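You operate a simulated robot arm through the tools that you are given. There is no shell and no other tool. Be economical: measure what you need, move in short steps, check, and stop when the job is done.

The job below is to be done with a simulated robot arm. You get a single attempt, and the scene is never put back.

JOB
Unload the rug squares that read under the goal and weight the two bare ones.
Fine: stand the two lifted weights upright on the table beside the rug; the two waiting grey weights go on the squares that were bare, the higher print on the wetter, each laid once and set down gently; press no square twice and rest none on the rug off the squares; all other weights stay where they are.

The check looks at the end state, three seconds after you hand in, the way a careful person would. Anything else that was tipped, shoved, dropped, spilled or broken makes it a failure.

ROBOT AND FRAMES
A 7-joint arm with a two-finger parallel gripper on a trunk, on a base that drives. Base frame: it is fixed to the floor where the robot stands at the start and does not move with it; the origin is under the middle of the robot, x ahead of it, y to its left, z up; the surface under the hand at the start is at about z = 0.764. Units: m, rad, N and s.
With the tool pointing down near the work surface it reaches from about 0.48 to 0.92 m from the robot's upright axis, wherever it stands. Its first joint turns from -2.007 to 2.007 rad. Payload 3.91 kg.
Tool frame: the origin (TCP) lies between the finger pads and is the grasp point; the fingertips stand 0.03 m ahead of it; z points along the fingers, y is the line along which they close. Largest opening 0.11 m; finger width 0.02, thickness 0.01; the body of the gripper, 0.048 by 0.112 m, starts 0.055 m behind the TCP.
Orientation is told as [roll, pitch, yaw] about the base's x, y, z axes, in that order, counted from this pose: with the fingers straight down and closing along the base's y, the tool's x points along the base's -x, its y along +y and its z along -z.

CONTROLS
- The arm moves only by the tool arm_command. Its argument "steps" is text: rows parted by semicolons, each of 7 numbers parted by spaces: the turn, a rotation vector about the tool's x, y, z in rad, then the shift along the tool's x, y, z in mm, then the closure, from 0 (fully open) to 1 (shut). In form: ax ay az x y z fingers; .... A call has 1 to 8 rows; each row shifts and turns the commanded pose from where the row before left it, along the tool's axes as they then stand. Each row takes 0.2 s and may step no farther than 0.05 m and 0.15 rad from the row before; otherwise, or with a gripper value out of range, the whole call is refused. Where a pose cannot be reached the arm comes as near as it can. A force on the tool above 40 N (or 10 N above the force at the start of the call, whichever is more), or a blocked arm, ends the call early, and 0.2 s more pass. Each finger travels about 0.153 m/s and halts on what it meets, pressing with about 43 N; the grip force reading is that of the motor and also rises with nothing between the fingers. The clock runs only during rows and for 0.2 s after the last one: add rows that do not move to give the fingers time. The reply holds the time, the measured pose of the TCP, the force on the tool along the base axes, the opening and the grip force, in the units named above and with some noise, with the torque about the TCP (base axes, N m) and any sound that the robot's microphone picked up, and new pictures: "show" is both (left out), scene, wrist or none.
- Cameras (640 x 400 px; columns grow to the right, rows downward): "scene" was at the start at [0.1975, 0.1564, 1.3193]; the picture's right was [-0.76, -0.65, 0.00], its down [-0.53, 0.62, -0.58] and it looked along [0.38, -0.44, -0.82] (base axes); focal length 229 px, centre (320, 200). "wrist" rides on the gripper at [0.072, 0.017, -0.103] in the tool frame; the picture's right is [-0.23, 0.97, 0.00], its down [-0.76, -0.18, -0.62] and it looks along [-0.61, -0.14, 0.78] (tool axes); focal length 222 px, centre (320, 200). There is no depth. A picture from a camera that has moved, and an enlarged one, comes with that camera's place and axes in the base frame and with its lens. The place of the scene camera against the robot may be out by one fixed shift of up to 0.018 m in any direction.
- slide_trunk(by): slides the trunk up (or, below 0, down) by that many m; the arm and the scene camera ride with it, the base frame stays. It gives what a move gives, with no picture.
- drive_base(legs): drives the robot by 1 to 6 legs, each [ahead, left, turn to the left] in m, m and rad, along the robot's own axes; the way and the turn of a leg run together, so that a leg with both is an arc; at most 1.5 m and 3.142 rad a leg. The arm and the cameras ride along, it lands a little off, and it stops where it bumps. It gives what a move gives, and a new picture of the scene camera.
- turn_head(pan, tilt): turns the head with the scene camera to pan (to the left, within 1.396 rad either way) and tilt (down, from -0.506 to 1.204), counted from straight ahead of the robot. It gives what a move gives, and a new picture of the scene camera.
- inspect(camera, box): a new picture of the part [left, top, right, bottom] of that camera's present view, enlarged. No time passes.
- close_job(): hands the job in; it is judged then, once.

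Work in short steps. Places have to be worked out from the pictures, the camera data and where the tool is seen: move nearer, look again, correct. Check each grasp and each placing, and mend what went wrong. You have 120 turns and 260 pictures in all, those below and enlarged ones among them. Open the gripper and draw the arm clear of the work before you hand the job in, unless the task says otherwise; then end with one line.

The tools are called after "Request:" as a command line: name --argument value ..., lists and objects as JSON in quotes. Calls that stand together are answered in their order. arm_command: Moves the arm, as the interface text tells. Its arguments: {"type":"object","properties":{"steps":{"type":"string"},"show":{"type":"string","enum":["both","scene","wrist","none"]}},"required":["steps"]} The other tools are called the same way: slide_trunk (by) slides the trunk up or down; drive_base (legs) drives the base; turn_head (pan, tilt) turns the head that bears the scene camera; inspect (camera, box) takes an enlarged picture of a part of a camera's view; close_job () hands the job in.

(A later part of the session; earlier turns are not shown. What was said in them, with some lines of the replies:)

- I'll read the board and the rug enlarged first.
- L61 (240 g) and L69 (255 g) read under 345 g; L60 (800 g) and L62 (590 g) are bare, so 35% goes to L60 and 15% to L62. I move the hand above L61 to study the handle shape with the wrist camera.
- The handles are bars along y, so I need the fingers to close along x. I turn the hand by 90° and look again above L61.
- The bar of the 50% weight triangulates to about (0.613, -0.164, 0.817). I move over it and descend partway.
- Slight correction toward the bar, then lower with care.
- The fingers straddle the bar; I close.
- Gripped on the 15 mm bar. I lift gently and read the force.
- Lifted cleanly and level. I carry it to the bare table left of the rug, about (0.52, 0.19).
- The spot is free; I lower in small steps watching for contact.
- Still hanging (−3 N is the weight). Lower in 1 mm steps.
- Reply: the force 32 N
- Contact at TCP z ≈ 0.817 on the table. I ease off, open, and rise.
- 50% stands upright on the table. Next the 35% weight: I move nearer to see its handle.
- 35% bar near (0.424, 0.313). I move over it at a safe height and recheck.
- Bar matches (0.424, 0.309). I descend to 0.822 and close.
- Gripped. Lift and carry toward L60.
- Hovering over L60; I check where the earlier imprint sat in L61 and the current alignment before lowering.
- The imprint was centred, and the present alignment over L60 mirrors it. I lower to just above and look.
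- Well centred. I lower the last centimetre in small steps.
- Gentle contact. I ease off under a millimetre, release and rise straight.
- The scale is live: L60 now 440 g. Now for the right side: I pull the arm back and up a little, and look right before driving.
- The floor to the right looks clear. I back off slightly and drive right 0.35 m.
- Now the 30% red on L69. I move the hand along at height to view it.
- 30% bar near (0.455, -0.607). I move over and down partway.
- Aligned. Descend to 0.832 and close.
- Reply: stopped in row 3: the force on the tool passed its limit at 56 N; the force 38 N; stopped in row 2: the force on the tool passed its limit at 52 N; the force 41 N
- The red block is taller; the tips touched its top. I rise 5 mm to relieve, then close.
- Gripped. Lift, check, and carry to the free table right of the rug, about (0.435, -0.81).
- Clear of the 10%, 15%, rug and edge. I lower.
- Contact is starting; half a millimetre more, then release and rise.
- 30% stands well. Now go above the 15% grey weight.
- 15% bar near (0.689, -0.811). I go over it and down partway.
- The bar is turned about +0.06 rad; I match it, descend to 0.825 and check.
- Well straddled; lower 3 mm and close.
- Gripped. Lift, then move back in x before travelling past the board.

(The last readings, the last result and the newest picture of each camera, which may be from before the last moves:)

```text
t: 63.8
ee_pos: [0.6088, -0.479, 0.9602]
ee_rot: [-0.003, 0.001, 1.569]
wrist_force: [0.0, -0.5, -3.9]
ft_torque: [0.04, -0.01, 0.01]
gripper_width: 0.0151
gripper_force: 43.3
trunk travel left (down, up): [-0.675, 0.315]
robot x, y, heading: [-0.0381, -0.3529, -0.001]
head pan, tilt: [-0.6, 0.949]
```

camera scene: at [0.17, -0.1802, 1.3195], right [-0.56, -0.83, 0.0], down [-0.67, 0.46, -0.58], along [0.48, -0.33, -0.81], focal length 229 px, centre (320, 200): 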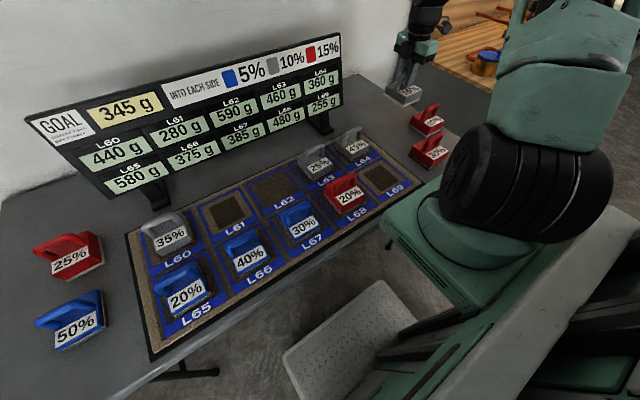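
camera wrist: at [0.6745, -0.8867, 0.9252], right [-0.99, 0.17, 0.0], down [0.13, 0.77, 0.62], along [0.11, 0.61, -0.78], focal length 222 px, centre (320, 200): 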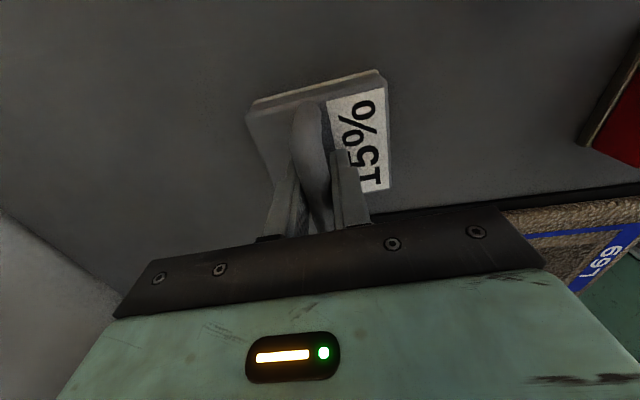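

Continue to L62 (target about y = -0.314) and look.

Request:
arm_command --steps "0 0 0 -42 0 0 1;0 0 0 -42 0 0 1;0 0 0 -42 0 0 1;0 0 0 -39 1 0 1;0 0 0 0 0 30 1;0 0 0 0 0 30 1;0 0 0 0 0 0 1"

Request:
inspect --camera "wrist" --box '[200, 0, 460, 220]'

Request:
inspect --camera "scene" --box '[210, 110, 350, 230]'

```text
t: 65.4
ee_pos: [0.6079, -0.3131, 0.9011]
ee_rot: [0.0, 0.003, 1.57]
wrist_force: [0.2, 0.5, -3.5]
ft_torque: [0.01, 0.0, 0.01]
gripper_width: 0.0152
gripper_force: 43.1
trunk travel left (down, up): [-0.675, 0.315]
robot x, y, heading: [-0.0388, -0.3497, 0.001]
head pan, tilt: [-0.6, 0.949]
camera scene: at [0.1698, -0.1801, 1.3195], right [-0.56, -0.83, 0.0], down [-0.67, 0.46, -0.58], along [0.48, -0.33, -0.81], focal length 229 px, centre (320, 200)
camera wrist: at [0.5907, -0.3844, 1.0033], right [-0.97, 0.23, 0.0], down [0.18, 0.76, 0.62], along [0.14, 0.6, -0.78], focal length 222 px, centre (320, 200)
```

scene: 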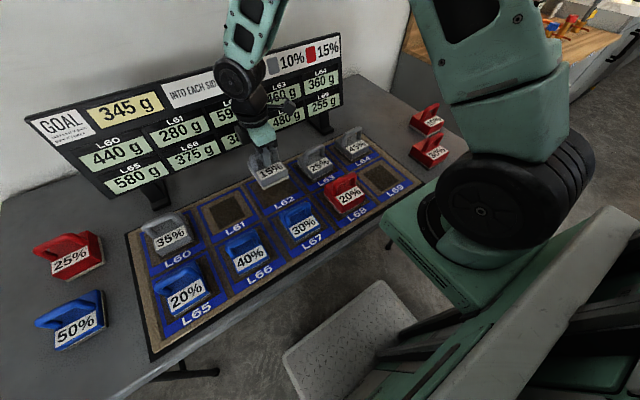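
wrist: 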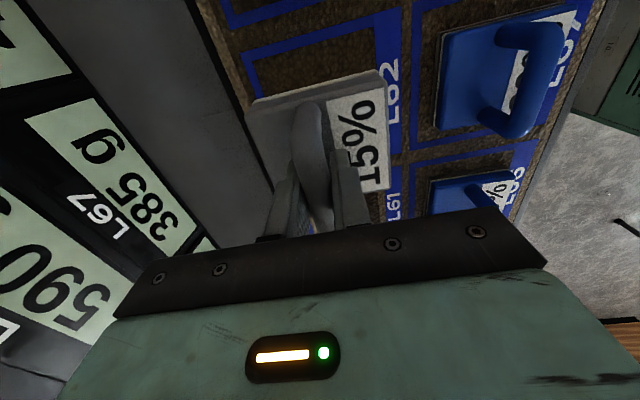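

```text
1.82 times, centred on (330, 110) of wrist
camera zoom: at [0.5907, -0.3844, 1.0033], right [-0.97, 0.23, 0.0], down [0.18, 0.76, 0.62], along [0.14, 0.6, -0.78], focal length 404 px, centre (302, 364)
```

zoom: 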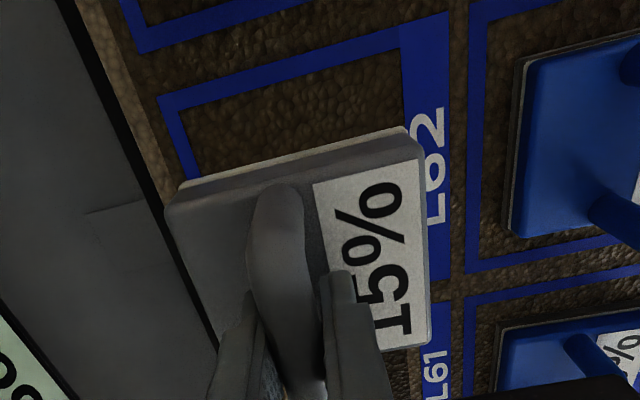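

```text
3.33 times, centred on (280, 170) of scene
camera zoom: at [0.1698, -0.1801, 1.3195], right [-0.56, -0.83, 0.0], down [-0.67, 0.46, -0.58], along [0.48, -0.33, -0.81], focal length 762 px, centre (453, 300)
```

zoom: 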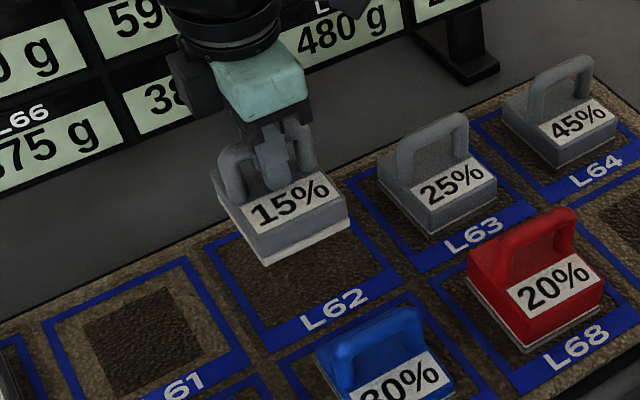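

On line. I lower to ~0.846 and check again.

Request:
arm_command --steps "0 0 0 0 0 25 1;0 0 0 0 0 20 1;0 0 0 0 0 10 1;0 0 0 0 0 0 1" --show "none"

Request:
inspect --camera "wrist" --box '[200, 0, 460, 220]'

Request:
inspect --camera "scene" --box '[210, 110, 350, 230]'

```text
t: 66.4
ee_pos: [0.6064, -0.3133, 0.8447]
ee_rot: [-0.001, 0.0, 1.568]
wrist_force: [0.2, 0.4, -4.0]
ft_torque: [0.01, -0.03, -0.02]
gripper_width: 0.0154
gripper_force: 42.8
trunk travel left (down, up): [-0.675, 0.315]
robot x, y, heading: [-0.0405, -0.3476, 0.004]
head pan, tilt: [-0.6, 0.949]
```

```text
1.82 times, centred on (330, 110) of wrist
camera zoom: at [0.5901, -0.3841, 0.9487], right [-0.97, 0.23, 0.0], down [0.18, 0.76, 0.62], along [0.14, 0.6, -0.78], focal length 404 px, centre (302, 364)
```

zoom: 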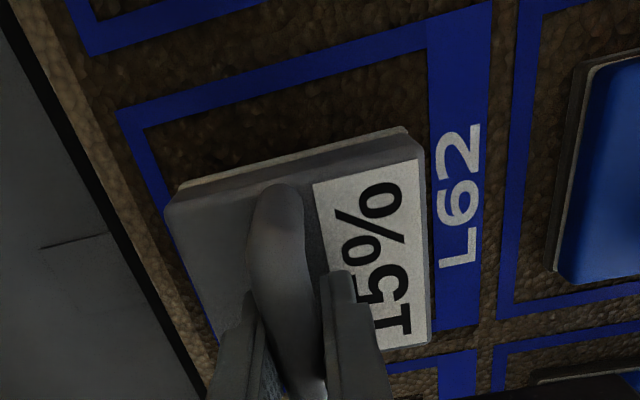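

```text
3.33 times, centred on (280, 170) of scene
camera zoom: at [0.1699, -0.1801, 1.3195], right [-0.56, -0.83, 0.0], down [-0.67, 0.46, -0.58], along [0.48, -0.33, -0.81], focal length 762 px, centre (453, 300)
```

zoom: 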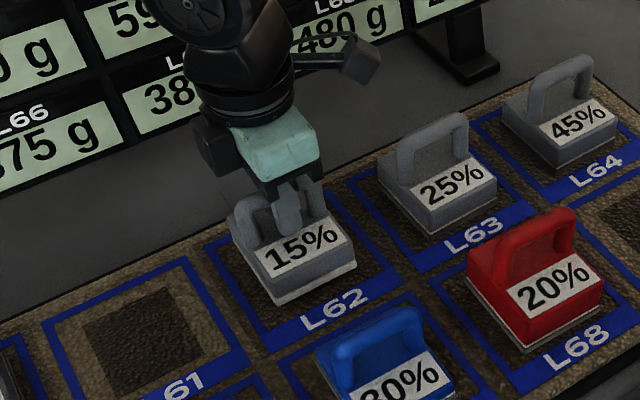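

The block sits ~6 mm toward L61; I shift -y by 6 mm and lower in fine steps.

Request:
arm_command --steps "0 0 0 6 0 0 1;0 0 0 0 0 4 1;0 0 0 0 0 3 1;0 0 0 0 0 0 1" --show "none"

Request:
inspect --camera "scene" --box '[210, 110, 350, 230]'

Request:
arm_command --steps "0 0 0 0 0 1 1;0 0 0 0 0 0 1" --show "none"

```text
t: 67.4
ee_pos: [0.607, -0.3193, 0.8387]
ee_rot: [-0.002, 0.002, 1.569]
wrist_force: [0.2, -1.1, -3.4]
ft_torque: [0.03, -0.02, 0.02]
gripper_width: 0.0154
gripper_force: 43.2
trunk travel left (down, up): [-0.675, 0.315]
robot x, y, heading: [-0.0381, -0.351, 0.002]
head pan, tilt: [-0.6, 0.949]
```

```text
3.33 times, centred on (280, 170) of scene
camera zoom: at [0.1699, -0.1801, 1.3195], right [-0.56, -0.83, 0.0], down [-0.67, 0.46, -0.58], along [0.48, -0.33, -0.81], focal length 762 px, centre (453, 300)
```

zoom: 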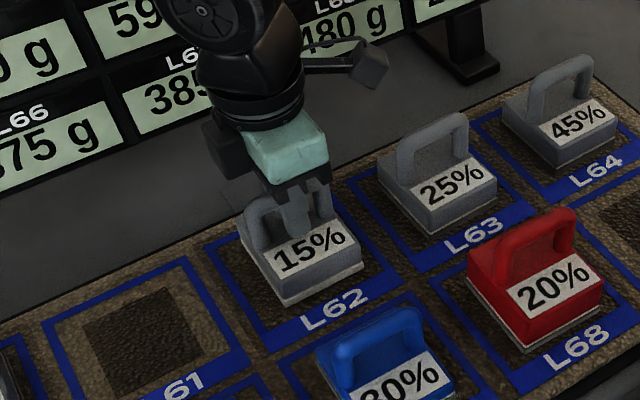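

```text
t: 68.0
ee_pos: [0.6069, -0.3207, 0.8376]
ee_rot: [-0.003, 0.002, 1.568]
wrist_force: [-0.1, 0.7, -3.9]
ft_torque: [0.02, 0.02, -0.01]
gripper_width: 0.0152
gripper_force: 43.0
trunk travel left (down, up): [-0.675, 0.315]
robot x, y, heading: [-0.0402, -0.3491, 0.003]
head pan, tilt: [-0.6, 0.949]
```

Centred. Continue in sub-millimetre steps until contact.

Request:
arm_command --steps "0 0 0 0 0 0.7 1;0 0 0 0 0 0 1" --show "none"

Request:
arm_command --steps "0 0 0 0 0 0.6 1;0 0 0 0 0 0 1" --show "none"

Request:
arm_command --steps "0 0 0 0 0 0.5 1;0 0 0 0 0 0 1" --show "none"

```text
t: 68.6
ee_pos: [0.6067, -0.3203, 0.8367]
ee_rot: [0.0, 0.001, 1.568]
wrist_force: [-0.2, -0.1, -3.4]
ft_torque: [-0.01, -0.02, 0.02]
gripper_width: 0.015
gripper_force: 43.1
trunk travel left (down, up): [-0.675, 0.315]
robot x, y, heading: [-0.04, -0.3513, 0.009]
head pan, tilt: [-0.6, 0.949]
```

```text
t: 69.2
ee_pos: [0.6069, -0.3202, 0.8366]
ee_rot: [-0.003, 0.002, 1.569]
wrist_force: [0.8, 1.0, -1.2]
ft_torque: [-0.02, 0.09, -0.01]
gripper_width: 0.0155
gripper_force: 42.9
trunk travel left (down, up): [-0.675, 0.315]
robot x, y, heading: [-0.0436, -0.349, 0.001]
head pan, tilt: [-0.6, 0.949]
```

```text
t: 69.8
ee_pos: [0.6068, -0.3206, 0.8371]
ee_rot: [-0.002, 0.003, 1.569]
wrist_force: [0.8, 0.4, 4.7]
ft_torque: [-0.25, 0.03, -0.01]
gripper_width: 0.0152
gripper_force: 42.7
trunk travel left (down, up): [-0.675, 0.315]
robot x, y, heading: [-0.0415, -0.3471, 0.003]
head pan, tilt: [-0.6, 0.949]
```

Gentle contact reached. Release and rise straight.

Request:
arm_command --steps "0 0 0 0 0 0 0.85;0 0 0 0 0 0 0.65;0 0 0 0 0 0 0.5;0 0 0 0 0 -20 0.5;0 0 0 0 0 -35 0.5;0 0 0 0 0 -45 0.5;0 0 0 0 0 -45 0.5;0 0 0 0 0 0 0.5"

Request:
inspect --camera "wrist" --box '[200, 0, 460, 220]'

```text
t: 71.6
ee_pos: [0.6061, -0.3204, 0.9818]
ee_rot: [-0.001, 0.002, 1.57]
wrist_force: [0.3, -0.1, -0.3]
ft_torque: [0.05, 0.04, -0.04]
gripper_width: 0.0549
gripper_force: 0.0
trunk travel left (down, up): [-0.675, 0.315]
robot x, y, heading: [-0.0427, -0.3545, 0.001]
head pan, tilt: [-0.6, 0.949]
camera scene: at [0.1699, -0.18, 1.3195], right [-0.56, -0.83, 0.0], down [-0.67, 0.46, -0.58], along [0.48, -0.33, -0.81], focal length 229 px, centre (320, 200)
camera wrist: at [0.5905, -0.3915, 1.0845], right [-0.97, 0.23, 0.0], down [0.18, 0.76, 0.62], along [0.14, 0.6, -0.78], focal length 222 px, centre (320, 200)
```

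scene: 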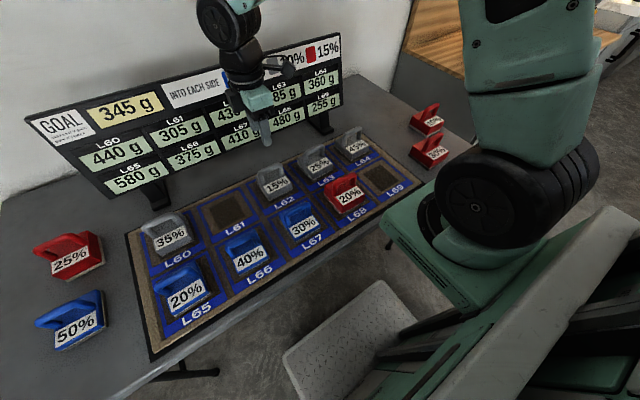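
wrist: 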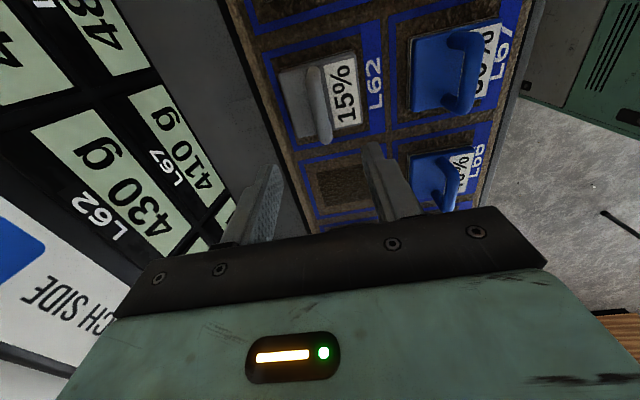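

```text
1.82 times, centred on (330, 110) of wrist
camera zoom: at [0.5905, -0.3915, 1.0845], right [-0.97, 0.23, 0.0], down [0.18, 0.76, 0.62], along [0.14, 0.6, -0.78], focal length 404 px, centre (302, 364)
```

zoom: 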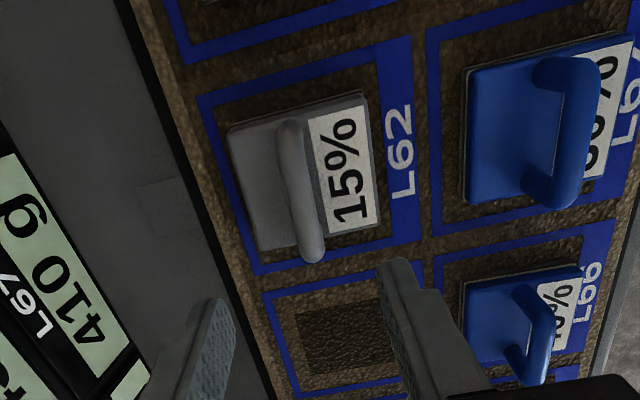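

L62 now reads 430 g with 15% laid. I draw the arm back and up, then check everything once.

Request:
arm_command --steps "0 0 0 0 30 -40 0.3;0 0 0 0 40 -30 0;0 0 0 0 40 -30 0;0 0 0 0 0 0 0" --show "scene"

Request:
inspect --camera "scene" --box '[20, 90, 340, 360]'

Request:
inspect --camera "scene" --box '[240, 80, 460, 230]'

```text
t: 72.6
ee_pos: [0.4983, -0.3197, 1.0816]
ee_rot: [-0.001, 0.002, 1.569]
wrist_force: [0.3, 0.1, -0.2]
ft_torque: [-0.02, -0.01, 0.0]
gripper_width: 0.11
gripper_force: 0.0
trunk travel left (down, up): [-0.675, 0.315]
robot x, y, heading: [-0.0369, -0.3494, 0.005]
head pan, tilt: [-0.6, 0.949]
camera scene: at [0.17, -0.1801, 1.3195], right [-0.56, -0.83, 0.0], down [-0.67, 0.46, -0.58], along [0.48, -0.33, -0.81], focal length 229 px, centre (320, 200)
```

scene: 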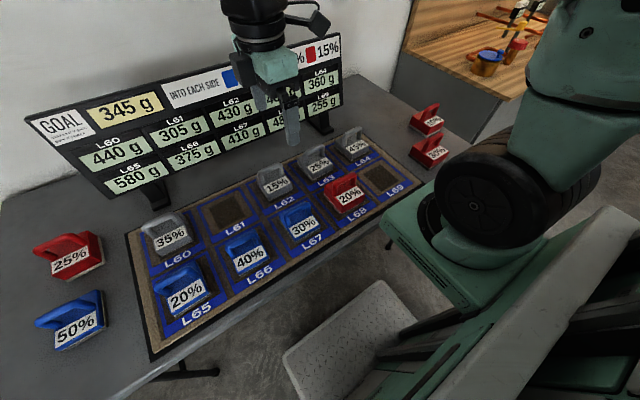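

```text
1.48 times, centred on (180, 225) of scene
camera zoom: at [0.17, -0.1801, 1.3195], right [-0.56, -0.83, 0.0], down [-0.67, 0.46, -0.58], along [0.48, -0.33, -0.81], focal length 339 px, centre (527, 163)
```

zoom: 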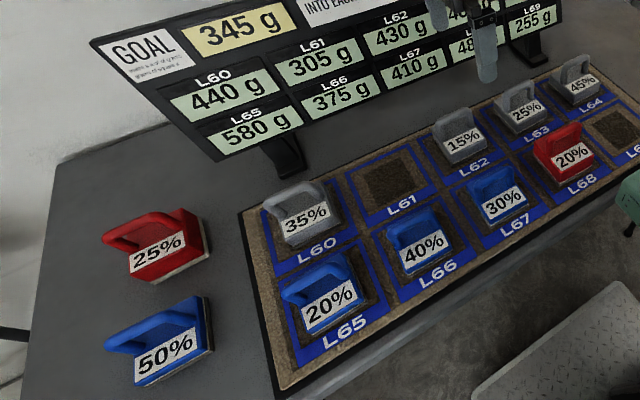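

```text
2.67 times, centred on (350, 155) of scene
camera zoom: at [0.17, -0.1801, 1.3195], right [-0.56, -0.83, 0.0], down [-0.67, 0.46, -0.58], along [0.48, -0.33, -0.81], focal length 610 px, centre (240, 320)
```

zoom: 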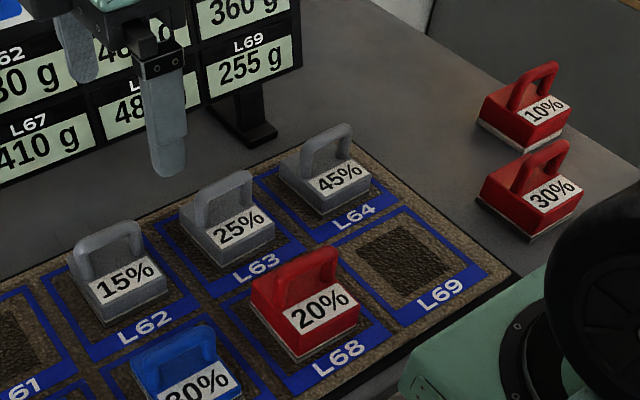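

All weights are where they should be, the gripper is open and the arm is clear; I hand in.

Request:
close_job

```text
The job is handed in.
```

I took the 50% weight off L61 and the 30% weight off L69 and stood both upright on the table beside the rug. Then I laid the 35% weight on L60 and the 15% weight on L62, once each; the only slip was the fingertips briefly pressing the top of the 30% weight (about 56 N) while it still stood on L69, just before I lifted it.
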